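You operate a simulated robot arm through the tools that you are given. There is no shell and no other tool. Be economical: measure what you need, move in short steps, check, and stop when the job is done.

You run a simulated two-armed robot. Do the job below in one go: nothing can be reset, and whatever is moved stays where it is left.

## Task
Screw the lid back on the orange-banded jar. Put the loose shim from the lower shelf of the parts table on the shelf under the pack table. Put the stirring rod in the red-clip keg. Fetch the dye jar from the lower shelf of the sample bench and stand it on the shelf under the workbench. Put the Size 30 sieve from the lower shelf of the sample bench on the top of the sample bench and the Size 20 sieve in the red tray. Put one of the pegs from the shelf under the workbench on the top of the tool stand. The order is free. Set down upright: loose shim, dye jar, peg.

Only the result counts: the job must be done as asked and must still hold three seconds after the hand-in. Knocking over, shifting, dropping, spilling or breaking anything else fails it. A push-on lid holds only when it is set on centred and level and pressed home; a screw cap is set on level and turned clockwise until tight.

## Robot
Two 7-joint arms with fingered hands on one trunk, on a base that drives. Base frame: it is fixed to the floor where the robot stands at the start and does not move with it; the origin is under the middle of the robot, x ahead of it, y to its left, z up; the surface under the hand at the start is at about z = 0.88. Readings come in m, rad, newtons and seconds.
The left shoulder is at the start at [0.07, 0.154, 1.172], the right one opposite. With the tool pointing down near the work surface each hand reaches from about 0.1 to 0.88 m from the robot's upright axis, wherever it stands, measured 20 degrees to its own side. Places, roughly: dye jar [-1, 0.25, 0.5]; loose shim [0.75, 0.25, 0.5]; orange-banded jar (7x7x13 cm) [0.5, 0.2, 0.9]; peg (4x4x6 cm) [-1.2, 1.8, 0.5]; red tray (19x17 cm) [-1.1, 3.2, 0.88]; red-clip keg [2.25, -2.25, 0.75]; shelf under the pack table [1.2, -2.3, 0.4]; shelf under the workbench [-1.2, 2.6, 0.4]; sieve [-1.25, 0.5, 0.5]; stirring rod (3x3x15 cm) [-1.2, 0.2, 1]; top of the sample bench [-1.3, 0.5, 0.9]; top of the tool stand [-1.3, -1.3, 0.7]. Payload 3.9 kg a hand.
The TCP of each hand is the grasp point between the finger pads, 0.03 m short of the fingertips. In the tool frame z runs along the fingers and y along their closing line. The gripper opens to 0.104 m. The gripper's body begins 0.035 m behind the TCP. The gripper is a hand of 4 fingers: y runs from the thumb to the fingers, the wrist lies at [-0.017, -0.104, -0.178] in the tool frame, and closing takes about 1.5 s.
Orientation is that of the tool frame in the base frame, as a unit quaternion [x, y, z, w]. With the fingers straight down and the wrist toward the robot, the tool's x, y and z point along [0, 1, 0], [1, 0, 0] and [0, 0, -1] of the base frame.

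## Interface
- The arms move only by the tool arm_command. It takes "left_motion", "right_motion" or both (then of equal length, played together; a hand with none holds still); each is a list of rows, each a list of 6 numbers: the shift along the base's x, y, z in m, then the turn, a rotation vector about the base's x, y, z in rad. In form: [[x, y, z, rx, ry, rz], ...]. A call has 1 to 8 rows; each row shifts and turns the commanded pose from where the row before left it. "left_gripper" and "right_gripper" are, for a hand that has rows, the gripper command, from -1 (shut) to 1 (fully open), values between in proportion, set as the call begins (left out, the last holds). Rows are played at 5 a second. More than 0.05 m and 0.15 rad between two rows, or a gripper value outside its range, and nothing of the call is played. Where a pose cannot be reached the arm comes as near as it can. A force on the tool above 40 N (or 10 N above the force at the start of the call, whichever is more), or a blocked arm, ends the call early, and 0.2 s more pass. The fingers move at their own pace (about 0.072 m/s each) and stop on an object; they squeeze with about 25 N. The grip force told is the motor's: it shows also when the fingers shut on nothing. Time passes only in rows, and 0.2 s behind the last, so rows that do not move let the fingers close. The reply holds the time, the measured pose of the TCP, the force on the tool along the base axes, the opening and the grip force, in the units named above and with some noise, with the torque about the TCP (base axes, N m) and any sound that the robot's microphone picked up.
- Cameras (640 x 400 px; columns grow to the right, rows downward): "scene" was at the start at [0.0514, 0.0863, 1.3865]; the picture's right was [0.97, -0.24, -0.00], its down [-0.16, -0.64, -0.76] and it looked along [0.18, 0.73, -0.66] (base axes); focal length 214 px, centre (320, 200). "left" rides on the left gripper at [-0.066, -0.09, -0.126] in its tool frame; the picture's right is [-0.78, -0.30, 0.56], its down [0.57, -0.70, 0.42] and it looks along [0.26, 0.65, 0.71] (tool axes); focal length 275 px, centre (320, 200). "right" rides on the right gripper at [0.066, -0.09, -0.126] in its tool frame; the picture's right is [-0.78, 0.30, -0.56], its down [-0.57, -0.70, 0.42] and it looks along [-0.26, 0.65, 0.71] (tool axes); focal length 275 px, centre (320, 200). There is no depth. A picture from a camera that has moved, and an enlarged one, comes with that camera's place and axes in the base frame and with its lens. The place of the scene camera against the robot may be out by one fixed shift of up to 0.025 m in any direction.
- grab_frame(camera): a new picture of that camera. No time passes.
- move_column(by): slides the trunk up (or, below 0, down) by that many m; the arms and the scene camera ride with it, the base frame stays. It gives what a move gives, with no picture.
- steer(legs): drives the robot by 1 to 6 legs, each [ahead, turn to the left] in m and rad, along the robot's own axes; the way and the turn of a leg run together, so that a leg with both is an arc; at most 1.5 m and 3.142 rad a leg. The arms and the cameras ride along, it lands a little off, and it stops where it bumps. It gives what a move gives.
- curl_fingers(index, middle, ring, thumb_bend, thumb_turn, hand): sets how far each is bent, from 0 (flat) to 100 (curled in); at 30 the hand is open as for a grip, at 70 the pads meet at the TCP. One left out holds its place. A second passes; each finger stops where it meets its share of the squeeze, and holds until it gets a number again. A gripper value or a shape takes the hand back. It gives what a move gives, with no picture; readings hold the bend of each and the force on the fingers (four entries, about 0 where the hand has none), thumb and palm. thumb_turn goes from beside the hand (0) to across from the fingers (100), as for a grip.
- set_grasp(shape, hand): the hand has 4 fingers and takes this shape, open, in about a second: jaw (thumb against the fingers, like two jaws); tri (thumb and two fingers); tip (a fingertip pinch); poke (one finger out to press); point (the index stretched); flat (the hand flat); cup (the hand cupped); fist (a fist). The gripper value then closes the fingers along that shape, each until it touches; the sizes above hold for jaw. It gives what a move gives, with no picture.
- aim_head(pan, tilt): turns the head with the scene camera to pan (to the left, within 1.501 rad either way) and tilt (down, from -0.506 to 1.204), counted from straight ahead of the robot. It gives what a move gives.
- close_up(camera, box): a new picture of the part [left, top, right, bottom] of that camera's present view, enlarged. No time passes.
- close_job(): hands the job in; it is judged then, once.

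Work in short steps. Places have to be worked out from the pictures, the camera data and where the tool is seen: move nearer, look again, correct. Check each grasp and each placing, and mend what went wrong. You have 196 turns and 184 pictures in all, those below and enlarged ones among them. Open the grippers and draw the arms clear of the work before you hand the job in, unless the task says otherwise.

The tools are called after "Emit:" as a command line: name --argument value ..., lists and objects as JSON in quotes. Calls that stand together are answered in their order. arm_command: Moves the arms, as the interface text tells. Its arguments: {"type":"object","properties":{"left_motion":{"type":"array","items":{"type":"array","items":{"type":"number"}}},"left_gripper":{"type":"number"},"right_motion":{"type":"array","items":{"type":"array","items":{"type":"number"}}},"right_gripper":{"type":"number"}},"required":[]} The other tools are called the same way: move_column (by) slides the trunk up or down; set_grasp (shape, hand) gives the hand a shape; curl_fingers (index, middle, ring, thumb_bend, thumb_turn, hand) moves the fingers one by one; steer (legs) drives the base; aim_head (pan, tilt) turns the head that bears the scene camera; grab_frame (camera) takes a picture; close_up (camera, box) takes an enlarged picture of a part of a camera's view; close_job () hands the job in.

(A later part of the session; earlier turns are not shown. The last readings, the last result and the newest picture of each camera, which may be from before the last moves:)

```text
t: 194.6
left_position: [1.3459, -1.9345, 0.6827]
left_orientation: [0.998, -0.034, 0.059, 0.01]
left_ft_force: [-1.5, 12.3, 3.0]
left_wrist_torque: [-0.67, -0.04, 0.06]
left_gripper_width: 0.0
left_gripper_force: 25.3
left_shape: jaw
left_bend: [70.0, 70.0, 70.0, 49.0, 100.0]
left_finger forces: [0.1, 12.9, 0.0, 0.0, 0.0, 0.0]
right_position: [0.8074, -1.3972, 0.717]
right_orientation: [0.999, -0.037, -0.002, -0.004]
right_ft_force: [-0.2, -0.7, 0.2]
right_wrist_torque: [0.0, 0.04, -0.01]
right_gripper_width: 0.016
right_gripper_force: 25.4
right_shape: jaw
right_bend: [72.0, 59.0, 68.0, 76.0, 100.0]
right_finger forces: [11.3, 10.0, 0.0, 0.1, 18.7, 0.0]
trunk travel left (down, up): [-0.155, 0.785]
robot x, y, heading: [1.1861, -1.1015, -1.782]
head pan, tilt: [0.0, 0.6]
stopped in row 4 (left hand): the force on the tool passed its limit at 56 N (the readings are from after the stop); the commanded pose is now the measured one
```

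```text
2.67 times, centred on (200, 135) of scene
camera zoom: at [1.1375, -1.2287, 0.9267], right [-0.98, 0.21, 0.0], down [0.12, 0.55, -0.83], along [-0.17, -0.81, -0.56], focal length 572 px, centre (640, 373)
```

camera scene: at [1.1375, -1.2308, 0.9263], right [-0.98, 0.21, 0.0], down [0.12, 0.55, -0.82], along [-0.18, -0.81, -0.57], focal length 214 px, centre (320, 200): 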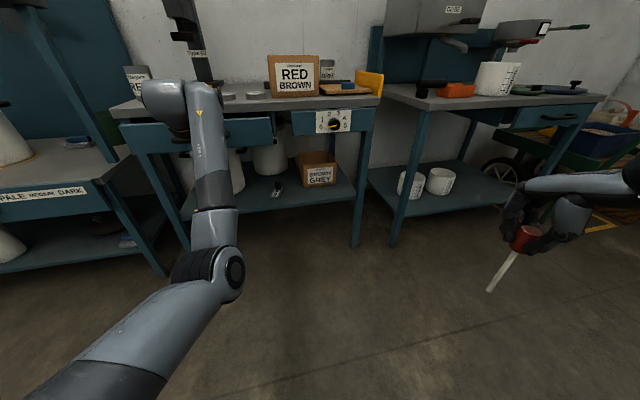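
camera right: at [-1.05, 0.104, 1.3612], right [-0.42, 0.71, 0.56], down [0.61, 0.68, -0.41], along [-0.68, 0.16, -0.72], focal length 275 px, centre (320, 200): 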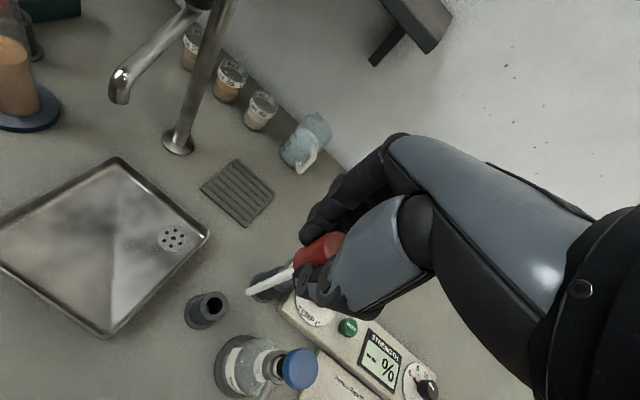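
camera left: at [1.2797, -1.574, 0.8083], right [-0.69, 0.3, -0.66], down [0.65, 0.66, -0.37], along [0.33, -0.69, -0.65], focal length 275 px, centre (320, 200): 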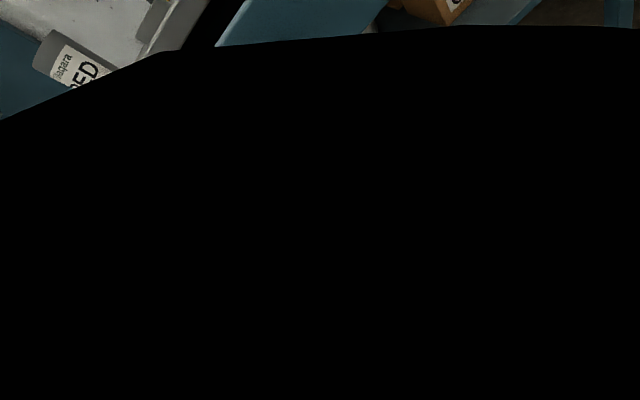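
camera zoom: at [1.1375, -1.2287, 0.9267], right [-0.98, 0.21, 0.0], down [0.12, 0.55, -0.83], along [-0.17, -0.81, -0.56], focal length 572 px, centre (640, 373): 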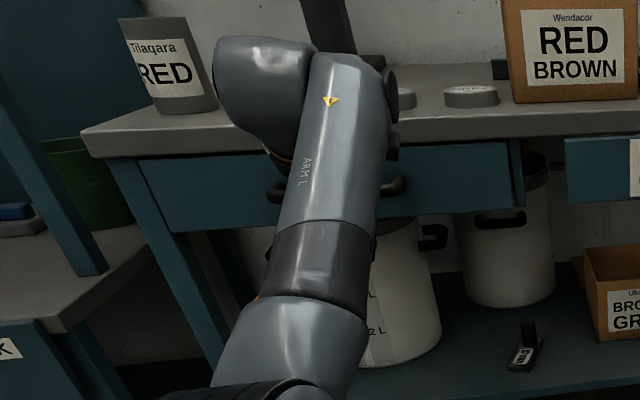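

The drawer looks flush again. Back the hand straight off and verify.

Emit:
arm_command --left_motion '[[0, 0.01, 0, 0, 0, 0], [0, 0.03, 0, 0, 0, 0], [0, 0.04, 0, 0, 0, 0], [0.01, 0.04, 0, 0, 0, 0], [0.01, 0.04, 0, 0, 0, 0]]'

Emit:
steer --legs '[[-0.1, 0]]'

Emit:
move_column --by 0.4

Emit:
close_up --camera "scene" --box '[100, 130, 400, 310]'

```text
t: 195.8
left_position: [1.3666, -1.775, 0.6815]
left_orientation: [0.998, -0.034, 0.058, 0.01]
left_ft_force: [-0.1, -0.2, 0.5]
left_wrist_torque: [-0.02, 0.01, 0.01]
left_gripper_width: 0.0001
left_gripper_force: 24.6
left_shape: jaw
left_bend: [70.0, 70.0, 70.0, 49.0, 100.0]
left_finger forces: [0.0, 0.0, 0.0, 0.1, 0.1, 0.0]
right_position: [0.8081, -1.3986, 0.7159]
right_orientation: [0.999, -0.037, -0.003, -0.006]
right_ft_force: [-0.6, 0.9, 0.1]
right_wrist_torque: [0.02, 0.01, 0.03]
right_gripper_width: 0.0161
right_gripper_force: 24.7
right_shape: jaw
right_bend: [72.0, 59.0, 68.0, 76.0, 100.0]
right_finger forces: [11.4, 10.1, 0.0, 0.1, 18.6, 0.0]
trunk travel left (down, up): [-0.155, 0.785]
robot x, y, heading: [1.1822, -1.0985, -1.789]
head pan, tilt: [0.0, 0.6]
```

```text
t: 197.0
left_position: [1.387, -1.6777, 0.6809]
left_orientation: [0.998, -0.036, 0.058, 0.01]
left_ft_force: [-0.4, 0.2, 0.8]
left_wrist_torque: [-0.03, 0.0, 0.0]
left_gripper_width: 0.0001
left_gripper_force: 24.9
left_shape: jaw
left_bend: [70.0, 70.0, 70.0, 49.0, 100.0]
left_finger forces: [0.0, 0.0, 0.1, 0.0, 0.0, 0.0]
right_position: [0.8279, -1.3007, 0.716]
right_orientation: [0.999, -0.037, -0.003, -0.006]
right_ft_force: [0.0, 0.1, -0.2]
right_wrist_torque: [-0.02, 0.0, 0.08]
right_gripper_width: 0.0163
right_gripper_force: 25.1
right_shape: jaw
right_bend: [72.0, 59.0, 68.0, 76.0, 100.0]
right_finger forces: [11.5, 10.0, 0.0, 0.0, 18.7, 0.1]
trunk travel left (down, up): [-0.155, 0.785]
robot x, y, heading: [1.2076, -1.0001, -1.78]
head pan, tilt: [0.0, 0.6]
```

```text
t: 200.8
left_position: [1.3877, -1.6785, 1.081]
left_orientation: [0.998, -0.033, 0.059, 0.01]
left_ft_force: [-0.3, -0.8, -0.6]
left_wrist_torque: [-0.02, 0.01, -0.02]
left_gripper_width: 0.0001
left_gripper_force: 24.9
left_shape: jaw
left_bend: [70.0, 70.0, 70.0, 49.0, 100.0]
left_finger forces: [0.0, 0.0, 0.0, 0.0, 0.1, 0.0]
right_position: [0.8282, -1.3004, 1.1145]
right_orientation: [0.999, -0.037, -0.002, -0.005]
right_ft_force: [1.1, 0.1, 0.1]
right_wrist_torque: [0.05, 0.02, 0.01]
right_gripper_width: 0.0163
right_gripper_force: 25.0
right_shape: jaw
right_bend: [72.0, 59.0, 68.0, 76.0, 100.0]
right_finger forces: [11.4, 10.1, 0.0, 0.1, 18.7, 0.0]
trunk travel left (down, up): [-0.555, 0.385]
robot x, y, heading: [1.2056, -0.9999, -1.787]
head pan, tilt: [0.0, 0.6]
```

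```text
2.13 times, centred on (250, 220) of scene
camera zoom: at [1.1587, -1.1328, 1.3263], right [-0.98, 0.21, 0.0], down [0.12, 0.55, -0.82], along [-0.17, -0.81, -0.57], focal length 458 px, centre (469, 157)
```

zoom: 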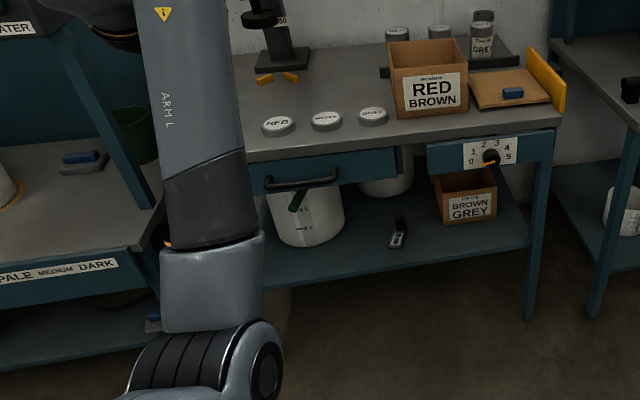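

Drawer flush, shim standing. Now go to the left bench with the keg.

Emit:
move_column --by 0.2

Emit:
steer --legs '[[0, 1.78], [1.0, 0], [0, -1.571]]'

Emit:
aim_head --pan 0 --tilt 0.6

Emit:
grab_frame --camera "scene"

```text
t: 203.0
left_position: [1.3875, -1.6784, 1.2806]
left_orientation: [0.998, -0.034, 0.058, 0.01]
left_ft_force: [0.9, -1.2, 0.3]
left_wrist_torque: [-0.01, 0.0, 0.02]
left_gripper_width: 0.0002
left_gripper_force: 25.4
left_shape: jaw
left_bend: [70.0, 70.0, 70.0, 49.0, 100.0]
left_finger forces: [0.0, 0.0, 0.0, 0.1, 0.0, 0.0]
right_position: [0.8267, -1.3015, 1.3155]
right_orientation: [0.999, -0.036, -0.002, -0.006]
right_ft_force: [0.7, -1.2, 0.2]
right_wrist_torque: [0.01, 0.01, 0.01]
right_gripper_width: 0.0162
right_gripper_force: 24.9
right_shape: jaw
right_bend: [72.0, 59.0, 68.0, 76.0, 100.0]
right_finger forces: [11.4, 10.1, 0.0, 0.1, 18.7, 0.1]
trunk travel left (down, up): [-0.755, 0.185]
robot x, y, heading: [1.2075, -0.9996, -1.787]
head pan, tilt: [0.0, 0.6]
```

```text
t: 216.3
left_position: [2.5244, -1.6376, 1.2798]
left_orientation: [0.996, 0.066, 0.059, 0.004]
left_ft_force: [-0.1, 0.4, -0.2]
left_wrist_torque: [0.02, 0.0, 0.02]
left_gripper_width: 0.0
left_gripper_force: 25.1
left_shape: jaw
left_bend: [70.0, 70.0, 70.0, 49.0, 100.0]
left_finger forces: [0.0, 0.0, 0.0, 0.0, 0.0, 0.0]
right_position: [1.9018, -1.377, 1.3143]
right_orientation: [0.998, 0.063, -0.002, -0.006]
right_ft_force: [0.4, 0.0, 0.3]
right_wrist_torque: [-0.01, -0.02, 0.0]
right_gripper_width: 0.0159
right_gripper_force: 24.4
right_shape: jaw
right_bend: [72.0, 59.0, 68.0, 76.0, 100.0]
right_finger forces: [10.7, 10.5, 0.1, 0.0, 17.9, 0.0]
trunk travel left (down, up): [-0.755, 0.185]
robot x, y, heading: [2.2123, -1.0113, -1.578]
head pan, tilt: [0.0, 0.6]
```

```text
t: 216.9
left_position: [2.5241, -1.6371, 1.2797]
left_orientation: [0.996, 0.065, 0.058, 0.004]
left_ft_force: [0.6, 0.3, 1.5]
left_wrist_torque: [-0.02, 0.02, -0.02]
left_gripper_width: 0.0
left_gripper_force: 24.9
left_shape: jaw
left_bend: [70.0, 70.0, 70.0, 49.0, 100.0]
left_finger forces: [0.1, 0.0, 0.0, 0.0, 0.1, 0.0]
right_position: [1.9015, -1.3783, 1.3143]
right_orientation: [0.998, 0.064, -0.003, -0.006]
right_ft_force: [0.2, -0.3, 0.2]
right_wrist_torque: [0.02, -0.01, 0.01]
right_gripper_width: 0.016
right_gripper_force: 25.1
right_shape: jaw
right_bend: [72.0, 59.0, 68.0, 76.0, 100.0]
right_finger forces: [10.5, 10.6, 0.1, 0.0, 17.9, 0.1]
trunk travel left (down, up): [-0.755, 0.185]
robot x, y, heading: [2.2121, -1.0099, -1.582]
head pan, tilt: [0.0, 0.6]
```

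```text
78 pictures are left
camera scene: at [2.1925, -1.144, 1.5264], right [-1.0, 0.01, 0.0], down [0.01, 0.57, -0.82], along [-0.01, -0.82, -0.57], focal length 214 px, centre (320, 200)
```

scene: 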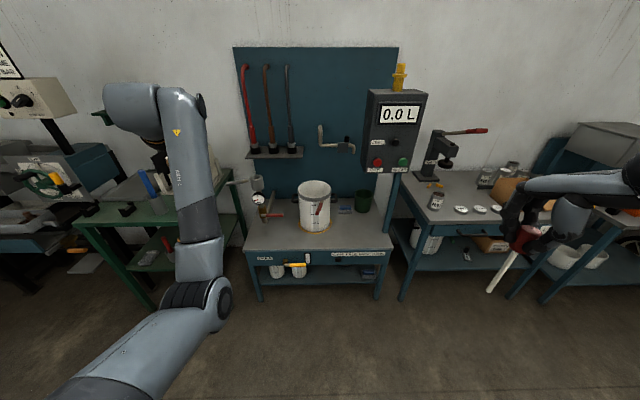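

Emit:
close_up --camera "scene" --box '[230, 150, 400, 290]'

```text
2.86 times, centred on (315, 220) of scene
camera zoom: at [2.1925, -1.144, 1.5264], right [-1.0, 0.01, 0.0], down [0.01, 0.57, -0.82], along [-0.01, -0.82, -0.57], focal length 613 px, centre (334, 143)
```

zoom: 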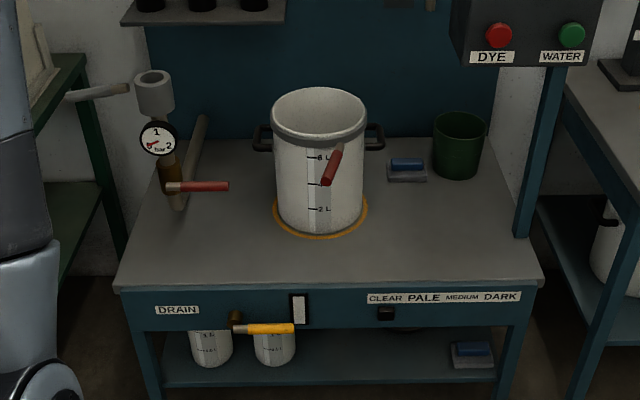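

The keg carries a red clip on its front: this is the red-clip keg, centre ≈(2.21, −2.19), rim z≈0.87. Drive closer and bring the rod over it.

Emit:
steer --legs '[[0.4, 0]]'

Emit:
arm_command --right_motion '[[0.045, 0, 0, 0, 0, 0], [0.045, -0.01, 0, 0, 0, 0], [0.045, -0.01, 0, 0, 0, 0], [0.04, -0.02, 0, 0, 0, 0], [0.04, -0.03, 0, 0, 0, 0], [0.03, -0.04, 0, 0, 0, 0], [0.03, -0.04, 0, 0, 0, 0], [0.02, -0.045, 0, 0, 0, 0]]'

Emit:
grab_frame --camera "right"

```text
t: 219.4
left_position: [2.5173, -2.036, 1.2819]
left_orientation: [0.996, 0.064, 0.059, 0.005]
left_ft_force: [0.2, 0.2, 0.4]
left_wrist_torque: [0.0, 0.01, -0.02]
left_gripper_width: 0.0
left_gripper_force: 25.0
left_shape: jaw
left_bend: [70.0, 70.0, 70.0, 49.0, 100.0]
left_finger forces: [0.1, 0.0, 0.0, 0.1, 0.0, 0.1]
right_position: [1.8939, -1.7772, 1.3167]
right_orientation: [0.998, 0.063, -0.002, -0.005]
right_ft_force: [0.6, -0.9, 0.0]
right_wrist_torque: [-0.03, 0.03, -0.01]
right_gripper_width: 0.016
right_gripper_force: 25.1
right_shape: jaw
right_bend: [72.0, 59.0, 68.0, 76.0, 100.0]
right_finger forces: [10.6, 10.5, 0.0, 0.0, 18.0, 0.0]
trunk travel left (down, up): [-0.755, 0.185]
robot x, y, heading: [2.2068, -1.4137, -1.585]
head pan, tilt: [0.0, 0.6]
```

```text
t: 221.2
left_position: [2.52, -2.0402, 1.2802]
left_orientation: [0.996, 0.065, 0.057, 0.003]
left_ft_force: [-0.1, -0.3, -0.8]
left_wrist_torque: [0.04, 0.04, 0.01]
left_gripper_width: 0.0002
left_gripper_force: 25.6
left_shape: jaw
left_bend: [70.0, 70.0, 70.0, 49.0, 100.0]
left_finger forces: [0.1, 0.1, 0.0, 0.0, 0.0, 0.1]
right_position: [2.1928, -1.975, 1.3156]
right_orientation: [0.998, 0.064, -0.003, -0.005]
right_ft_force: [0.0, -0.6, 0.2]
right_wrist_torque: [-0.01, 0.0, -0.02]
right_gripper_width: 0.016
right_gripper_force: 25.5
right_shape: jaw
right_bend: [72.0, 58.0, 68.0, 76.0, 100.0]
right_finger forces: [9.9, 10.0, 0.1, 0.1, 17.5, 0.0]
trunk travel left (down, up): [-0.755, 0.185]
robot x, y, heading: [2.2102, -1.4104, -1.588]
head pan, tilt: [0.0, 0.6]
```

```text
76 pictures are left
camera right: at [2.2475, -1.8785, 1.4407], right [-0.73, -0.4, 0.56], down [-0.66, 0.63, -0.41], along [-0.19, -0.67, -0.72], focal length 275 px, centre (320, 200)
```

right: 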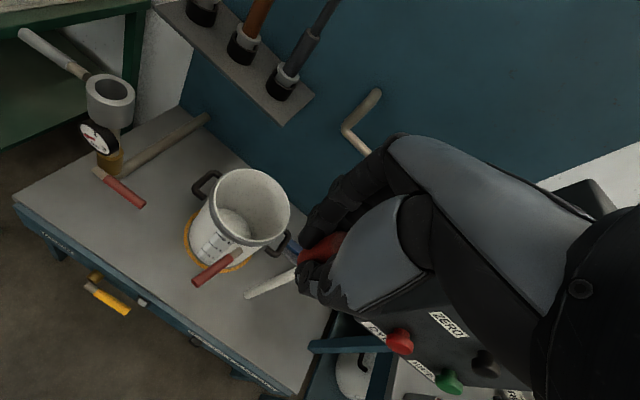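

Keg centre ≈(2.232, −2.26), rim ≈0.83. Drive 0.1 m closer and position over it.

Emit:
steer --legs '[[0.1, 0]]'

Emit:
arm_command --right_motion '[[0.01, -0.045, 0, 0, 0, 0], [0.01, -0.045, -0.01, 0, 0, 0], [0.01, -0.04, -0.02, 0, 0, 0], [0.01, -0.04, -0.02, 0, 0, 0], [0, -0.015, -0.04, 0, 0, 0], [0, 0, -0.04, 0, 0, 0], [0, 0, -0.04, 0, 0, 0]]'

Emit:
grab_frame --camera "right"

```text
t: 222.4
left_position: [2.5161, -2.1277, 1.2843]
left_orientation: [0.996, 0.066, 0.059, 0.008]
left_ft_force: [-0.2, -1.6, -0.6]
left_wrist_torque: [0.1, 0.01, 0.01]
left_gripper_width: 0.0003
left_gripper_force: 24.8
left_shape: jaw
left_bend: [70.0, 70.0, 70.0, 49.0, 100.0]
left_finger forces: [0.0, 0.0, 0.0, 0.0, 0.1, 0.0]
right_position: [2.1875, -2.0625, 1.3203]
right_orientation: [0.998, 0.062, -0.004, 0.0]
right_ft_force: [-0.1, -1.9, -0.4]
right_wrist_torque: [0.09, 0.06, 0.02]
right_gripper_width: 0.0161
right_gripper_force: 24.9
right_shape: jaw
right_bend: [72.0, 58.0, 68.0, 76.0, 100.0]
right_finger forces: [9.9, 10.0, 0.1, 0.0, 17.4, 0.1]
trunk travel left (down, up): [-0.755, 0.185]
robot x, y, heading: [2.2053, -1.5091, -1.584]
head pan, tilt: [0.0, 0.6]
```

```text
t: 224.0
left_position: [2.5165, -2.1181, 1.2889]
left_orientation: [0.996, 0.065, 0.058, 0.012]
left_ft_force: [0.1, -0.2, -1.1]
left_wrist_torque: [0.04, 0.0, -0.01]
left_gripper_width: 0.0002
left_gripper_force: 25.5
left_shape: jaw
left_bend: [70.0, 70.0, 70.0, 49.0, 100.0]
left_finger forces: [0.0, 0.0, 0.0, 0.1, 0.0, 0.1]
right_position: [2.2285, -2.2386, 1.1528]
right_orientation: [0.998, 0.064, -0.003, 0.004]
right_ft_force: [-0.8, 0.2, -0.1]
right_wrist_torque: [0.02, -0.01, 0.0]
right_gripper_width: 0.0161
right_gripper_force: 24.6
right_shape: jaw
right_bend: [72.0, 58.0, 69.0, 76.0, 100.0]
right_finger forces: [10.0, 9.4, 0.0, 0.0, 17.1, 0.0]
trunk travel left (down, up): [-0.755, 0.185]
robot x, y, heading: [2.2073, -1.512, -1.582]
head pan, tilt: [0.0, 0.6]
```

```text
75 pictures are left
camera right: at [2.2834, -2.1397, 1.2769], right [-0.73, -0.39, 0.57], down [-0.66, 0.62, -0.42], along [-0.19, -0.68, -0.71], focal length 275 px, centre (320, 200)
```

right: 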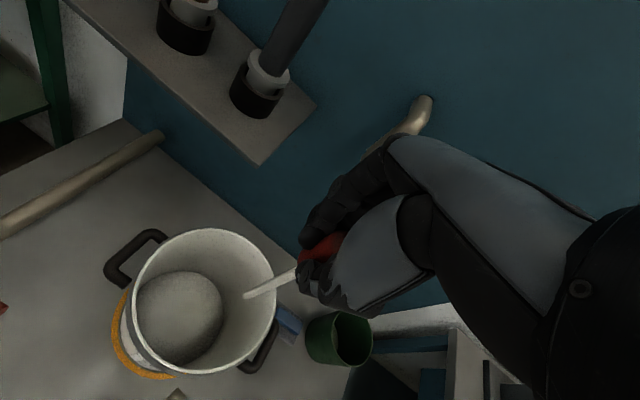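

Aligned over the keg. Lower with the rod into it in steps.

Emit:
arm_command --right_motion '[[0.002, -0.02, -0.03, 0, 0, 0], [0, 0, -0.045, 0, 0, 0], [0, 0, -0.045, 0, 0, 0], [0, 0, -0.045, 0, 0, 0], [0, 0, -0.045, 0, 0, 0], [0, 0, -0.03, 0, 0, 0]]'

Emit:
grab_frame --camera "right"

```text
t: 225.4
left_position: [2.5164, -2.1194, 1.2879]
left_orientation: [0.996, 0.065, 0.058, 0.012]
left_ft_force: [-0.8, 0.4, -0.9]
left_wrist_torque: [0.0, -0.01, 0.0]
left_gripper_width: 0.0004
left_gripper_force: 24.9
left_shape: jaw
left_bend: [70.0, 70.0, 70.0, 49.0, 100.0]
left_finger forces: [0.1, 0.1, 0.0, 0.0, 0.0, 0.0]
right_position: [2.2319, -2.2531, 0.9236]
right_orientation: [0.998, 0.066, -0.006, 0.0]
right_ft_force: [-0.9, -0.2, -0.3]
right_wrist_torque: [0.01, 0.03, -0.01]
right_gripper_width: 0.0158
right_gripper_force: 25.0
right_shape: jaw
right_bend: [72.0, 58.0, 69.0, 77.0, 100.0]
right_finger forces: [9.5, 9.0, 0.0, 0.0, 16.6, 0.1]
right hand out of reach, approached as far as the arm can: row 6
trunk travel left (down, up): [-0.755, 0.185]
robot x, y, heading: [2.2044, -1.51, -1.585]
head pan, tilt: [0.0, 0.6]
```

```text
74 pictures are left
camera right: at [2.2877, -2.1553, 1.0485], right [-0.72, -0.4, 0.56], down [-0.66, 0.62, -0.42], along [-0.18, -0.68, -0.71], focal length 275 px, centre (320, 200)
```

right: 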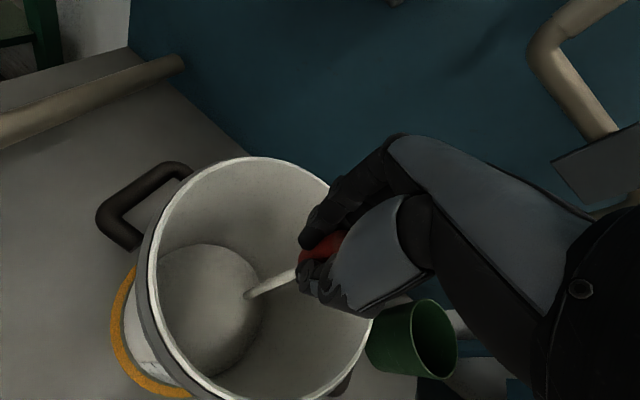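

Rod is inside the rim area. Lower the trunk 0.1 m to bring it deeper.

Emit:
move_column --by -0.1

Emit:
grab_frame --camera "right"

```text
t: 226.7
left_position: [2.5161, -2.1196, 1.1886]
left_orientation: [0.996, 0.065, 0.058, 0.012]
left_ft_force: [-0.5, 0.4, -0.1]
left_wrist_torque: [-0.01, -0.01, 0.02]
left_gripper_width: 0.0003
left_gripper_force: 25.3
left_shape: jaw
left_bend: [70.0, 70.0, 70.0, 49.0, 100.0]
left_finger forces: [0.0, 0.0, 0.0, 0.1, 0.0, 0.1]
right_position: [2.2313, -2.2546, 0.8255]
right_orientation: [0.998, 0.065, -0.003, 0.0]
right_ft_force: [0.3, 0.0, -0.3]
right_wrist_torque: [0.0, -0.03, 0.01]
right_gripper_width: 0.0159
right_gripper_force: 24.5
right_shape: jaw
right_bend: [72.0, 58.0, 69.0, 77.0, 100.0]
right_finger forces: [9.5, 9.0, 0.0, 0.1, 16.6, 0.0]
trunk travel left (down, up): [-0.655, 0.285]
robot x, y, heading: [2.206, -1.5091, -1.586]
head pan, tilt: [0.0, 0.6]
```

```text
73 pictures are left
camera right: at [2.2871, -2.1558, 0.9497], right [-0.73, -0.39, 0.56], down [-0.66, 0.62, -0.42], along [-0.18, -0.68, -0.71], focal length 275 px, centre (320, 200)
```

right: 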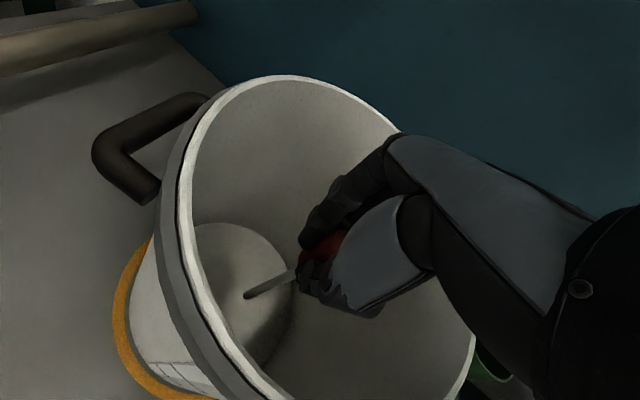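

Lower a few more cm, watching force.

Emit:
arm_command --right_motion '[[0, 0, -0.012, 0, 0, 0], [0, 0, -0.012, 0, 0, 0], [0, 0, -0.012, 0, 0, 0], [0, 0, -0.01, 0, 0, 0]]'

Emit:
grab_frame --camera "right"

```text
t: 227.7
left_position: [2.5174, -2.1205, 1.1874]
left_orientation: [0.996, 0.066, 0.057, 0.012]
left_ft_force: [-0.1, -0.1, -0.9]
left_wrist_torque: [-0.01, -0.01, 0.0]
left_gripper_width: 0.0
left_gripper_force: 24.6
left_shape: jaw
left_bend: [70.0, 70.0, 70.0, 49.0, 100.0]
left_finger forces: [0.0, 0.0, 0.0, 0.0, 0.0, 0.0]
right_position: [2.2387, -2.2355, 0.7811]
right_orientation: [0.998, 0.063, -0.003, 0.003]
right_ft_force: [0.1, 0.0, -0.1]
right_wrist_torque: [-0.02, 0.04, -0.01]
right_gripper_width: 0.0159
right_gripper_force: 25.7
right_shape: jaw
right_bend: [72.0, 58.0, 69.0, 77.0, 100.0]
right_finger forces: [9.3, 8.9, 0.0, 0.0, 16.5, 0.0]
right hand out of reach, approached as far as the arm can: row 1, 2, 3, 4
trunk travel left (down, up): [-0.655, 0.285]
robot x, y, heading: [2.2054, -1.5112, -1.581]
head pan, tilt: [0.0, 0.6]
```

```text
72 pictures are left
camera right: at [2.295, -2.135, 0.905], right [-0.73, -0.39, 0.56], down [-0.66, 0.62, -0.42], along [-0.18, -0.68, -0.71], focal length 275 px, centre (320, 200)
```

right: 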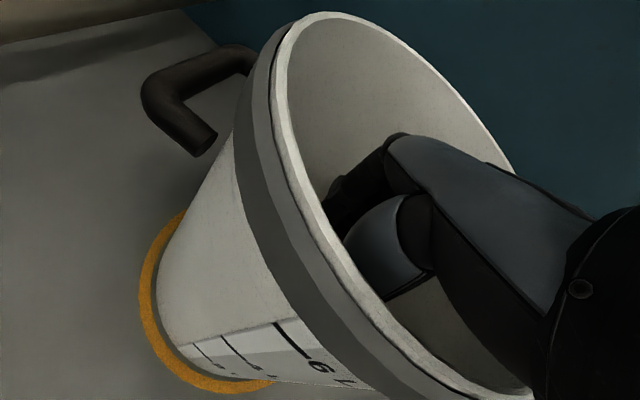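

Hand is inside the keg with the rod tip near the bottom, no contact. Open partially to release, then rise straight up.

Emit:
arm_command --right_motion '[[0, 0, 0, 0, 0, 0], [0, 0, 0, 0, 0, 0], [0, 0, 0, 0, 0, 0], [0, 0, 0, 0, 0, 0], [0, 0, 0, 0, 0, 0], [0, 0, 0, 0, 0, 0]]' --right_gripper 0.1

Emit:
move_column --by 0.25

Emit:
grab_frame --camera "right"

```text
t: 229.1
left_position: [2.5167, -2.1207, 1.1884]
left_orientation: [0.996, 0.065, 0.058, 0.011]
left_ft_force: [-0.1, 0.3, 0.3]
left_wrist_torque: [-0.03, -0.02, -0.04]
left_gripper_width: 0.0
left_gripper_force: 25.0
left_shape: jaw
left_bend: [70.0, 70.0, 70.0, 49.0, 100.0]
left_finger forces: [0.0, 0.0, 0.1, 0.1, 0.0, 0.1]
right_position: [2.2382, -2.2336, 0.7816]
right_orientation: [0.998, 0.064, -0.003, 0.003]
right_ft_force: [0.0, 0.3, -0.3]
right_wrist_torque: [-0.01, 0.03, 0.0]
right_gripper_width: 0.0569
right_gripper_force: 0.1
right_shape: jaw
right_bend: [73.0, 43.0, 39.0, 66.0, 99.0]
right_finger forces: [0.0, 0.0, 0.0, 0.0, 0.1, 0.0]
trunk travel left (down, up): [-0.655, 0.285]
robot x, y, heading: [2.2067, -1.5077, -1.586]
head pan, tilt: [0.0, 0.6]
```

```text
t: 231.7
left_position: [2.5165, -2.1213, 1.4373]
left_orientation: [0.996, 0.065, 0.057, 0.012]
left_ft_force: [0.4, 0.6, 0.3]
left_wrist_torque: [0.01, 0.0, 0.0]
left_gripper_width: 0.0001
left_gripper_force: 25.0
left_shape: jaw
left_bend: [70.0, 70.0, 70.0, 49.0, 100.0]
left_finger forces: [0.1, 0.0, 0.1, 0.1, 0.0, 0.0]
right_position: [2.2396, -2.2344, 1.0319]
right_orientation: [0.998, 0.064, -0.003, 0.003]
right_ft_force: [-0.5, 0.0, 0.7]
right_wrist_torque: [-0.01, -0.02, -0.02]
right_gripper_width: 0.0569
right_gripper_force: 0.1
right_shape: jaw
right_bend: [73.0, 43.0, 39.0, 66.0, 99.0]
right_finger forces: [0.0, 0.0, 0.0, 0.0, 0.1, 0.0]
trunk travel left (down, up): [-0.905, 0.035]
robot x, y, heading: [2.2062, -1.5095, -1.585]
head pan, tilt: [0.0, 0.6]
```

```text
71 pictures are left
camera right: at [2.2945, -2.1352, 1.1551], right [-0.73, -0.39, 0.56], down [-0.66, 0.62, -0.42], along [-0.18, -0.68, -0.71], focal length 275 px, centre (320, 200)
```

right: 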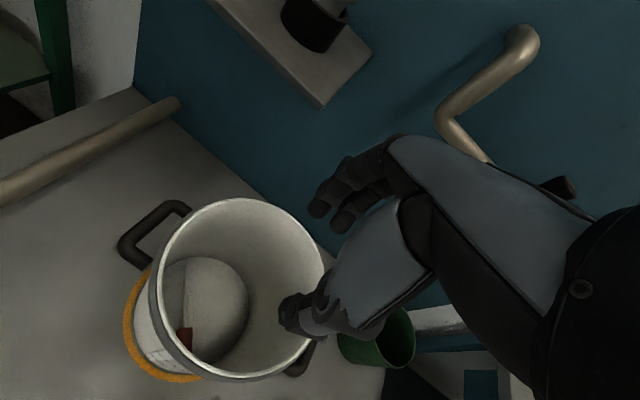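

Rod is in the keg. Retract, and drive back to the sample bench.

Emit:
arm_command --right_motion '[[0, 0.02, 0.04, 0, 0, 0], [-0.02, 0.03, 0.03, 0, 0, 0], [-0.03, 0.035, 0.015, 0, 0, 0], [-0.03, 0.035, 0.01, 0, 0, 0], [-0.03, 0.035, 0, 0, 0, 0], [-0.03, 0.035, 0, 0, 0, 0], [-0.03, 0.035, 0, 0, 0, 0], [-0.03, 0.035, 0, 0, 0, 0]]' --right_gripper 1

Emit:
steer --legs '[[-0.45, 0], [0, -1.556], [1.3, 0], [1.3, 0], [0, -1.571], [1.15, 0]]'

Emit:
steer --legs '[[0, 1.571]]'

```text
t: 233.5
left_position: [2.5151, -2.118, 1.4392]
left_orientation: [0.996, 0.065, 0.059, 0.012]
left_ft_force: [0.2, 0.4, -0.1]
left_wrist_torque: [0.0, -0.03, 0.01]
left_gripper_width: 0.0
left_gripper_force: 25.4
left_shape: jaw
left_bend: [70.0, 70.0, 70.0, 49.0, 100.0]
left_finger forces: [0.1, 0.1, 0.0, 0.1, 0.0, 0.0]
right_position: [2.0381, -1.9714, 1.1288]
right_orientation: [0.998, 0.065, -0.002, 0.004]
right_ft_force: [-0.9, -0.6, 0.0]
right_wrist_torque: [-0.02, -0.01, 0.01]
right_gripper_width: 0.104
right_gripper_force: 0.0
right_shape: jaw
right_bend: [30.0, 30.0, 30.0, 30.0, 97.0]
right_finger forces: [0.0, 0.0, 0.0, 0.0, 0.0, 0.1]
trunk travel left (down, up): [-0.905, 0.035]
robot x, y, heading: [2.2083, -1.5135, -1.585]
head pan, tilt: [0.0, 0.6]
```

```text
t: 261.6
left_position: [-0.6739, 0.7408, 1.4383]
left_orientation: [-0.065, 0.996, 0.012, -0.057]
left_ft_force: [0.3, 0.2, -0.6]
left_wrist_torque: [0.03, 0.0, 0.0]
left_gripper_width: 0.0002
left_gripper_force: 25.1
left_shape: jaw
left_bend: [70.0, 70.0, 70.0, 49.0, 100.0]
left_finger forces: [0.0, 0.0, 0.0, 0.1, 0.0, 0.1]
right_position: [-0.1967, 0.5956, 1.129]
right_orientation: [-0.063, 0.998, 0.004, 0.003]
right_ft_force: [0.9, 0.5, -0.5]
right_wrist_torque: [0.0, 0.03, 0.01]
right_gripper_width: 0.1037
right_gripper_force: 0.1
right_shape: jaw
right_bend: [30.0, 30.0, 30.0, 30.0, 97.0]
right_finger forces: [0.0, 0.0, 0.0, 0.0, 0.0, 0.1]
trunk travel left (down, up): [-0.905, 0.035]
robot x, y, heading: [-0.3631, 0.1337, 1.558]
head pan, tilt: [0.0, 0.6]
```

```text
t: 265.8
left_position: [-0.9759, -0.1723, 1.4372]
left_orientation: [0.747, -0.662, 0.033, 0.05]
left_ft_force: [0.7, 0.4, 0.3]
left_wrist_torque: [0.0, -0.02, -0.03]
left_gripper_width: 0.0002
left_gripper_force: 25.0
left_shape: jaw
left_bend: [70.0, 70.0, 70.0, 49.0, 100.0]
left_finger forces: [0.0, 0.0, 0.0, 0.0, 0.0, 0.1]
right_position: [-0.8254, 0.3052, 1.1275]
right_orientation: [0.748, -0.664, -0.004, 0.0]
right_ft_force: [0.0, -0.5, 0.5]
right_wrist_torque: [0.03, 0.0, 0.0]
right_gripper_width: 0.1038
right_gripper_force: 0.0
right_shape: jaw
right_bend: [30.0, 30.0, 30.0, 30.0, 97.0]
right_finger forces: [0.0, 0.1, 0.1, 0.0, 0.0, 0.0]
trunk travel left (down, up): [-0.905, 0.035]
robot x, y, heading: [-0.3634, 0.1325, 3.119]
head pan, tilt: [0.0, 0.6]
```

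Lower the trunk and look at the bench's lower shelf closely.

Emit:
move_column --by -0.4

Emit:
aim_head --pan -0.15 --tilt 0.65

Emit:
grab_frame --camera "scene"

```text
t: 269.6
left_position: [-0.9756, -0.1723, 1.0383]
left_orientation: [0.748, -0.661, 0.032, 0.05]
left_ft_force: [-0.4, -0.1, 0.2]
left_wrist_torque: [0.0, 0.01, 0.02]
left_gripper_width: 0.0
left_gripper_force: 25.0
left_shape: jaw
left_bend: [70.0, 70.0, 70.0, 49.0, 100.0]
left_finger forces: [0.0, 0.1, 0.0, 0.0, 0.1, 0.0]
right_position: [-0.8255, 0.3042, 0.7273]
right_orientation: [0.747, -0.664, -0.004, -0.001]
right_ft_force: [0.8, 0.3, 0.3]
right_wrist_torque: [-0.02, -0.02, 0.0]
right_gripper_width: 0.1036
right_gripper_force: 0.0
right_shape: jaw
right_bend: [30.0, 30.0, 30.0, 30.0, 97.0]
right_finger forces: [0.0, 0.0, 0.1, 0.0, 0.0, 0.0]
trunk travel left (down, up): [-0.505, 0.435]
robot x, y, heading: [-0.3631, 0.1331, 3.116]
head pan, tilt: [0.0, 0.6]
```

```text
t: 270.3
left_position: [-0.9752, -0.1729, 1.0394]
left_orientation: [0.748, -0.661, 0.032, 0.05]
left_ft_force: [-0.2, -0.6, 0.6]
left_wrist_torque: [0.0, -0.02, 0.01]
left_gripper_width: 0.0005
left_gripper_force: 25.2
left_shape: jaw
left_bend: [70.0, 70.0, 70.0, 49.0, 100.0]
left_finger forces: [0.0, 0.0, 0.0, 0.0, 0.0, 0.0]
right_position: [-0.8266, 0.3032, 0.7262]
right_orientation: [0.747, -0.664, -0.005, 0.0]
right_ft_force: [0.1, 0.1, -0.7]
right_wrist_torque: [-0.01, 0.0, -0.01]
right_gripper_width: 0.1041
right_gripper_force: 0.0
right_shape: jaw
right_bend: [30.0, 30.0, 30.0, 30.0, 97.0]
right_finger forces: [0.1, 0.0, 0.0, 0.0, 0.0, 0.1]
trunk travel left (down, up): [-0.505, 0.435]
robot x, y, heading: [-0.3642, 0.1346, 3.121]
head pan, tilt: [-0.15, 0.649]
```

```text
70 pictures are left
camera scene: at [-0.5187, 0.1527, 1.2721], right [0.17, 0.99, 0.0], down [0.6, -0.1, -0.8], along [-0.78, 0.14, -0.6], focal length 214 px, centre (320, 200)
```

scene: 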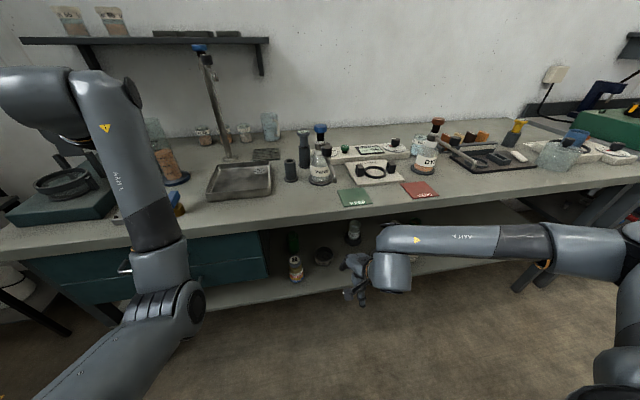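

The right wrist camera may see the shelf items directly.

Emit:
grab_frame --camera "right"

```text
69 pictures are left
camera right: at [-0.7277, 0.2485, 0.8512], right [-0.38, 0.73, 0.56], down [0.63, 0.65, -0.42], along [-0.68, 0.19, -0.71], focal length 275 px, centre (320, 200)
```

right: 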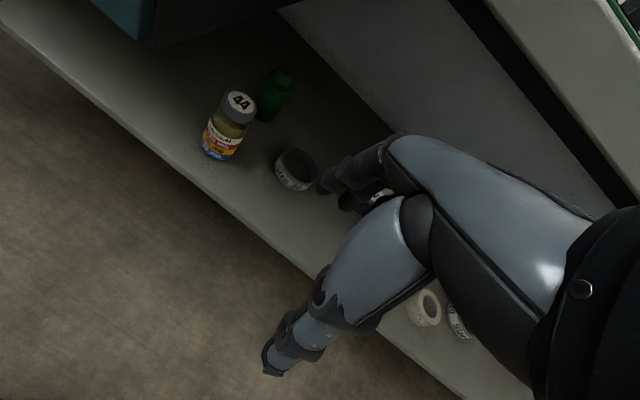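

Zoom to read the jar label and the sieve label.

Emit:
close_up --camera "right" --box '[180, 50, 340, 210]'

```text
2.50 times, centred on (260, 130) of right
camera zoom: at [-0.7277, 0.2485, 0.8512], right [-0.38, 0.73, 0.56], down [0.63, 0.65, -0.42], along [-0.68, 0.19, -0.71], focal length 688 px, centre (470, 375)
```

zoom: 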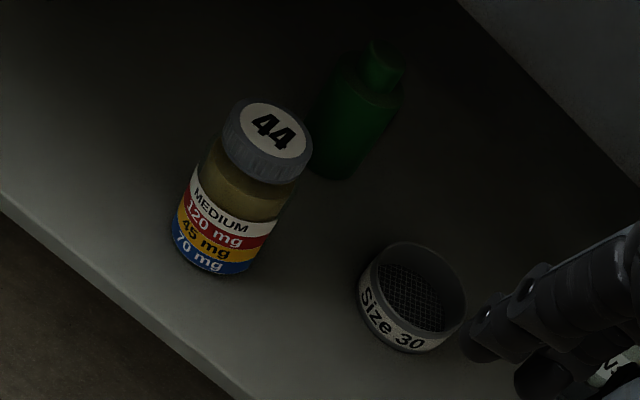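

The "44" jar is the dye jar (MEDIUM), at (−1.06, 0.152); the sieve by it reads "Size 30" at ≈(−1.147, 0.282), shelf z≈0.42. I back up 0.15 m so that the left hand clears the bench, then lower the trunk.

Emit:
steer --legs '[[-0.15, 0]]'

Emit:
move_column --by -0.38

Emit:
arm_command --right_motion '[[0, 0, 0.045, 0, 0, 0.05], [0, 0, 0.045, 0, 0, 0.05], [-0.02, 0, 0.045, 0, 0, 0.02], [-0.045, 0, 0.02, 0, 0, 0], [-0.045, 0, 0, 0, 0, 0], [-0.045, 0, 0, 0, 0, 0]]'

Emit:
grab_frame --camera "right"

```text
t: 271.7
left_position: [-0.8259, -0.1775, 1.0392]
left_orientation: [0.748, -0.661, 0.032, 0.049]
left_ft_force: [-0.1, -0.2, -0.2]
left_wrist_torque: [-0.02, 0.03, 0.01]
left_gripper_width: 0.0002
left_gripper_force: 24.7
left_shape: jaw
left_bend: [70.0, 70.0, 70.0, 49.0, 100.0]
left_finger forces: [0.1, 0.0, 0.0, 0.1, 0.0, 0.0]
right_position: [-0.6764, 0.298, 0.7277]
right_orientation: [0.749, -0.663, -0.005, 0.001]
right_ft_force: [0.3, -0.7, 0.3]
right_wrist_torque: [-0.03, 0.01, -0.01]
right_gripper_width: 0.104
right_gripper_force: 0.1
right_shape: jaw
right_bend: [30.0, 30.0, 30.0, 30.0, 97.0]
right_finger forces: [0.0, 0.0, 0.0, 0.0, 0.0, 0.0]
trunk travel left (down, up): [-0.505, 0.435]
robot x, y, heading: [-0.2149, 0.1309, 3.117]
head pan, tilt: [-0.15, 0.649]
```

```text
t: 275.4
left_position: [-0.8254, -0.1774, 0.657]
left_orientation: [0.748, -0.661, 0.033, 0.049]
left_ft_force: [0.2, 0.9, 0.1]
left_wrist_torque: [0.03, -0.02, 0.02]
left_gripper_width: 0.0
left_gripper_force: 25.0
left_shape: jaw
left_bend: [70.0, 70.0, 70.0, 49.0, 100.0]
left_finger forces: [0.1, 0.0, 0.0, 0.0, 0.0, 0.1]
right_position: [-0.6773, 0.2997, 0.3466]
right_orientation: [0.749, -0.663, -0.004, -0.001]
right_ft_force: [0.3, 0.2, -0.2]
right_wrist_torque: [0.01, 0.04, 0.02]
right_gripper_width: 0.1038
right_gripper_force: 0.0
right_shape: jaw
right_bend: [30.0, 30.0, 30.0, 30.0, 97.0]
right_finger forces: [0.0, 0.0, 0.0, 0.0, 0.0, 0.0]
trunk travel left (down, up): [-0.125, 0.815]
robot x, y, heading: [-0.2178, 0.128, 3.116]
head pan, tilt: [-0.15, 0.649]
```

```text
t: 276.8
left_position: [-0.8267, -0.1783, 0.6589]
left_orientation: [0.748, -0.661, 0.031, 0.05]
left_ft_force: [-0.6, -0.9, -0.2]
left_wrist_torque: [-0.02, -0.04, -0.03]
left_gripper_width: 0.0
left_gripper_force: 25.3
left_shape: jaw
left_bend: [70.0, 70.0, 70.0, 49.0, 100.0]
left_finger forces: [0.0, 0.1, 0.0, 0.0, 0.1, 0.0]
right_position: [-0.8326, 0.2985, 0.5024]
right_orientation: [0.788, -0.616, -0.004, 0.0]
right_ft_force: [-0.3, 0.5, 0.2]
right_wrist_torque: [0.0, -0.01, 0.01]
right_gripper_width: 0.1037
right_gripper_force: 0.1
right_shape: jaw
right_bend: [30.0, 30.0, 30.0, 30.0, 97.0]
right_finger forces: [0.0, 0.1, 0.0, 0.0, 0.0, 0.1]
trunk travel left (down, up): [-0.125, 0.815]
robot x, y, heading: [-0.2113, 0.1266, 3.121]
head pan, tilt: [-0.15, 0.649]
```

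```text
67 pictures are left
camera right: at [-0.728, 0.2558, 0.6266], right [-0.47, 0.68, 0.56], down [0.54, 0.73, -0.42], along [-0.7, 0.11, -0.71], focal length 275 px, centre (320, 200)
```

right: 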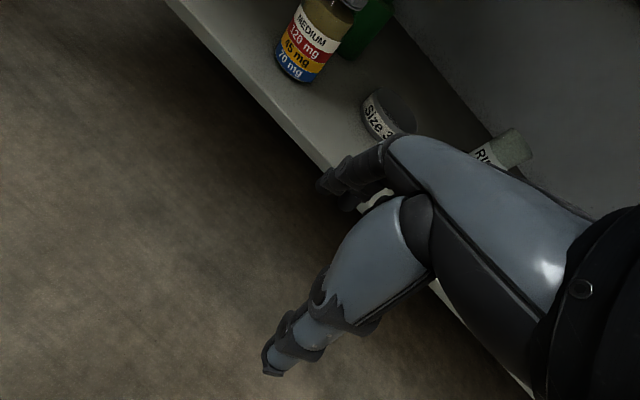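

Before driving in, tuck the left hand out to the side so it clears the drawers, and raise the right slightly.

Emit:
arm_command --left_motion '[[0.02, -0.04, 0, 0, 0, 0], [0.03, -0.035, 0, 0, 0, 0], [0.03, -0.03, 0, 0, 0, 0], [0.035, -0.03, 0, 0, 0, 0], [0.035, -0.03, 0, 0, 0, 0], [0.035, -0.02, 0, 0, 0, 0]]' --right_motion '[[0, 0, 0.02, 0, 0, -0.03], [0, 0, 0.02, 0, 0, -0.03], [0, 0, 0.02, 0, 0, -0.03], [0, 0, 0, 0, 0, -0.03], [0, 0, 0, 0, 0, -0.03], [0, 0, 0, 0, 0, 0]]'

```text
t: 278.2
left_position: [-0.6414, -0.363, 0.6594]
left_orientation: [0.749, -0.66, 0.032, 0.049]
left_ft_force: [-0.3, -1.2, 0.0]
left_wrist_torque: [0.01, -0.01, 0.02]
left_gripper_width: 0.0
left_gripper_force: 25.6
left_shape: jaw
left_bend: [70.0, 70.0, 70.0, 49.0, 100.0]
left_finger forces: [0.0, 0.0, 0.0, 0.0, 0.0, 0.0]
right_position: [-0.8324, 0.2986, 0.5629]
right_orientation: [0.739, -0.674, -0.005, -0.001]
right_ft_force: [-0.3, -1.1, -0.4]
right_wrist_torque: [0.0, 0.0, -0.02]
right_gripper_width: 0.1038
right_gripper_force: 0.0
right_shape: jaw
right_bend: [30.0, 30.0, 30.0, 30.0, 97.0]
right_finger forces: [0.1, 0.1, 0.0, 0.0, 0.0, 0.0]
trunk travel left (down, up): [-0.125, 0.815]
robot x, y, heading: [-0.213, 0.129, 3.12]
head pan, tilt: [-0.15, 0.649]
```

Drive ahead 0.2 m and look.

Emit:
steer --legs '[[0.2, 0]]'

Emit:
grab_frame --camera "right"

```text
t: 279.8
left_position: [-0.8424, -0.3579, 0.6585]
left_orientation: [0.749, -0.66, 0.033, 0.05]
left_ft_force: [-0.9, -0.6, 0.6]
left_wrist_torque: [-0.03, -0.01, 0.03]
left_gripper_width: 0.0
left_gripper_force: 24.5
left_shape: jaw
left_bend: [70.0, 70.0, 70.0, 49.0, 100.0]
left_finger forces: [0.0, 0.0, 0.0, 0.0, 0.0, 0.0]
right_position: [-1.0326, 0.3047, 0.5618]
right_orientation: [0.739, -0.674, -0.004, -0.001]
right_ft_force: [0.3, 1.2, -1.0]
right_wrist_torque: [-0.01, -0.01, 0.01]
right_gripper_width: 0.1041
right_gripper_force: 0.0
right_shape: jaw
right_bend: [30.0, 30.0, 30.0, 30.0, 97.0]
right_finger forces: [0.1, 0.0, 0.0, 0.1, 0.1, 0.0]
trunk travel left (down, up): [-0.125, 0.815]
robot x, y, heading: [-0.416, 0.1375, 3.112]
head pan, tilt: [-0.15, 0.649]
```

```text
66 pictures are left
camera right: at [-0.9358, 0.2464, 0.6862], right [-0.36, 0.74, 0.56], down [0.64, 0.64, -0.42], along [-0.67, 0.21, -0.71], focal length 275 px, centre (320, 200)
```

right: 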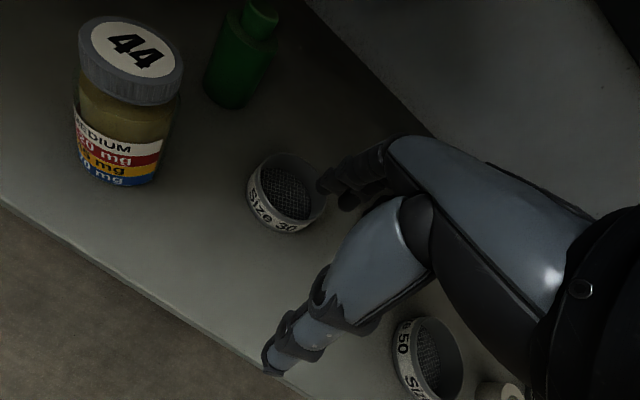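

Sieve "Size 30" centre ≈(−1.13, 0.279). Position above it.

Emit:
arm_command --right_motion '[[-0.035, -0.009, 0, 0, 0, 0], [-0.035, -0.009, -0.01, 0, 0, 0], [-0.028, -0.007, -0.02, 0, 0, 0], [0, 0, -0.01, 0, 0, 0]]'

Emit:
grab_frame --camera "right"

```text
t: 280.8
left_position: [-0.8435, -0.3577, 0.6593]
left_orientation: [0.747, -0.662, 0.032, 0.049]
left_ft_force: [0.6, 0.1, 0.8]
left_wrist_torque: [-0.01, 0.04, -0.02]
left_gripper_width: 0.0
left_gripper_force: 24.8
left_shape: jaw
left_bend: [70.0, 70.0, 70.0, 49.0, 100.0]
left_finger forces: [0.1, 0.0, 0.0, 0.0, 0.0, 0.0]
right_position: [-1.1321, 0.2797, 0.5225]
right_orientation: [0.739, -0.674, -0.004, 0.0]
right_ft_force: [0.3, -0.4, 0.9]
right_wrist_torque: [-0.01, 0.0, -0.01]
right_gripper_width: 0.1036
right_gripper_force: 0.1
right_shape: jaw
right_bend: [30.0, 30.0, 30.0, 30.0, 97.0]
right_finger forces: [0.1, 0.1, 0.1, 0.0, 0.0, 0.1]
trunk travel left (down, up): [-0.125, 0.815]
robot x, y, heading: [-0.4146, 0.1342, 3.117]
head pan, tilt: [-0.15, 0.649]
```

```text
65 pictures are left
camera right: at [-1.0342, 0.2215, 0.646], right [-0.36, 0.74, 0.56], down [0.64, 0.64, -0.42], along [-0.67, 0.21, -0.71], focal length 275 px, centre (320, 200)
```

right: 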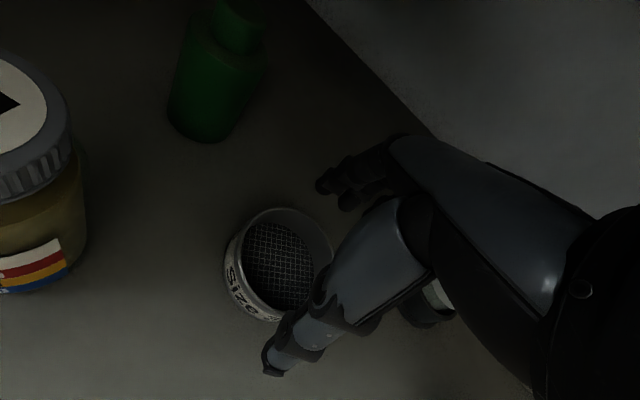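

Shift (−3.5, −8 mm), then descend gently.

Emit:
arm_command --right_motion '[[-0.0035, -0.008, -0.01, 0, 0, 0], [0, 0, -0.015, 0, 0, 0], [0, 0, 0, 0, 0, 0]]'

Emit:
close_up --camera "right" --box '[200, 150, 420, 390]'

```text
t: 281.6
left_position: [-0.8423, -0.3571, 0.6586]
left_orientation: [0.748, -0.661, 0.032, 0.049]
left_ft_force: [0.4, 0.3, -0.4]
left_wrist_torque: [-0.02, 0.0, 0.0]
left_gripper_width: 0.0003
left_gripper_force: 25.6
left_shape: jaw
left_bend: [70.0, 70.0, 70.0, 49.0, 100.0]
left_finger forces: [0.0, 0.0, 0.1, 0.0, 0.0, 0.0]
right_position: [-1.1352, 0.2718, 0.4976]
right_orientation: [0.738, -0.675, -0.005, 0.0]
right_ft_force: [0.6, 0.4, 0.3]
right_wrist_torque: [-0.01, 0.0, 0.0]
right_gripper_width: 0.1037
right_gripper_force: 0.0
right_shape: jaw
right_bend: [30.0, 30.0, 30.0, 30.0, 97.0]
right_finger forces: [0.0, 0.0, 0.0, 0.0, 0.0, 0.0]
trunk travel left (down, up): [-0.125, 0.815]
robot x, y, heading: [-0.4147, 0.1342, 3.126]
head pan, tilt: [-0.15, 0.649]
```

```text
1.67 times, centred on (310, 270) of right
camera zoom: at [-1.0376, 0.2134, 0.6216], right [-0.36, 0.74, 0.56], down [0.64, 0.64, -0.42], along [-0.67, 0.21, -0.71], focal length 459 px, centre (337, 83)
```

zoom: 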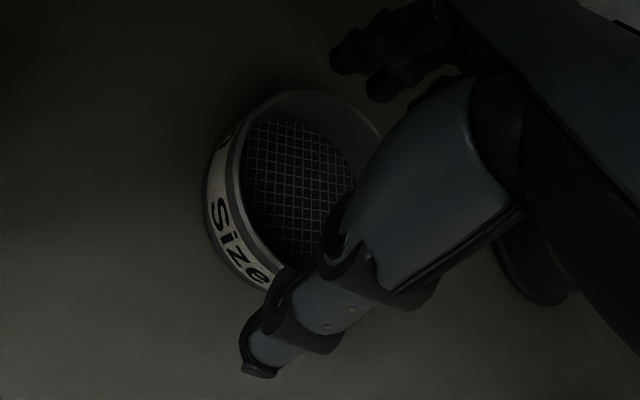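

Descend to 0.462 and close.

Emit:
arm_command --right_motion '[[0, 0, -0.015, 0, 0, 0], [0, 0, -0.012, 0, 0, 0], [0, 0, -0.008, 0, 0, 0]]'

Emit:
arm_command --right_motion '[[0, 0, 0, 0, 0, 0], [0, 0, 0, 0, 0, 0], [0, 0, 0, 0, 0, 0], [0, 0, 0, 0, 0, 0], [0, 0, 0, 0, 0, 0], [0, 0, 0, 0, 0, 0]]' --right_gripper -1

Emit:
close_up --camera "right" --box '[200, 150, 420, 390]'

```text
t: 282.4
left_position: [-0.8424, -0.3586, 0.6594]
left_orientation: [0.748, -0.661, 0.033, 0.049]
left_ft_force: [-0.4, 0.0, 0.6]
left_wrist_torque: [0.02, -0.04, 0.0]
left_gripper_width: 0.0
left_gripper_force: 25.5
left_shape: jaw
left_bend: [70.0, 70.0, 70.0, 49.0, 100.0]
left_finger forces: [0.0, 0.0, 0.0, 0.0, 0.0, 0.1]
right_position: [-1.1348, 0.271, 0.4625]
right_orientation: [0.739, -0.674, -0.005, -0.001]
right_ft_force: [0.0, -0.8, 0.5]
right_wrist_torque: [0.0, 0.04, 0.02]
right_gripper_width: 0.1041
right_gripper_force: 0.0
right_shape: jaw
right_bend: [30.0, 30.0, 30.0, 30.0, 97.0]
right_finger forces: [0.7, 0.0, 0.0, 0.1, 0.1, 0.1]
trunk travel left (down, up): [-0.125, 0.815]
robot x, y, heading: [-0.4148, 0.133, 3.118]
head pan, tilt: [-0.15, 0.649]
```

```text
t: 283.8
left_position: [-0.8411, -0.3576, 0.6586]
left_orientation: [0.748, -0.662, 0.032, 0.05]
left_ft_force: [0.2, 0.4, -0.2]
left_wrist_torque: [0.0, -0.04, -0.03]
left_gripper_width: 0.0
left_gripper_force: 24.8
left_shape: jaw
left_bend: [70.0, 70.0, 70.0, 49.0, 100.0]
left_finger forces: [0.1, 0.1, 0.0, 0.0, 0.0, 0.0]
right_position: [-1.1333, 0.2704, 0.4637]
right_orientation: [0.739, -0.674, -0.005, 0.0]
right_ft_force: [0.2, 1.0, -0.1]
right_wrist_torque: [0.0, 0.01, 0.03]
right_gripper_width: 0.0815
right_gripper_force: 25.2
right_shape: jaw
right_bend: [39.0, 34.0, 32.0, 55.0, 98.0]
right_finger forces: [8.5, 9.2, 3.3, 0.0, 21.5, 0.0]
trunk travel left (down, up): [-0.125, 0.815]
robot x, y, heading: [-0.4142, 0.1357, 3.119]
head pan, tilt: [-0.15, 0.649]
```

```text
1.67 times, centred on (310, 270) of right
camera zoom: at [-1.0371, 0.2128, 0.5868], right [-0.36, 0.74, 0.56], down [0.64, 0.64, -0.42], along [-0.67, 0.21, -0.71], focal length 459 px, centre (337, 83)
```

zoom: 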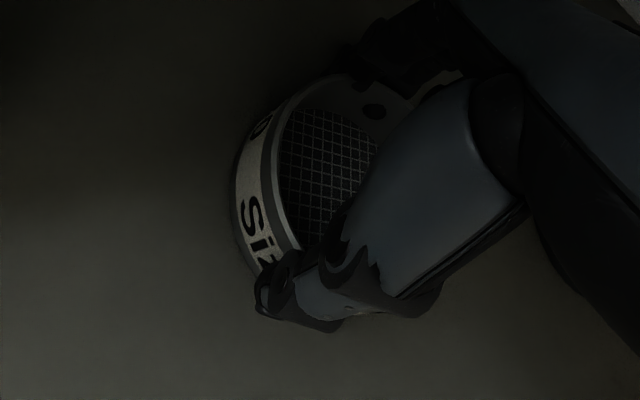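

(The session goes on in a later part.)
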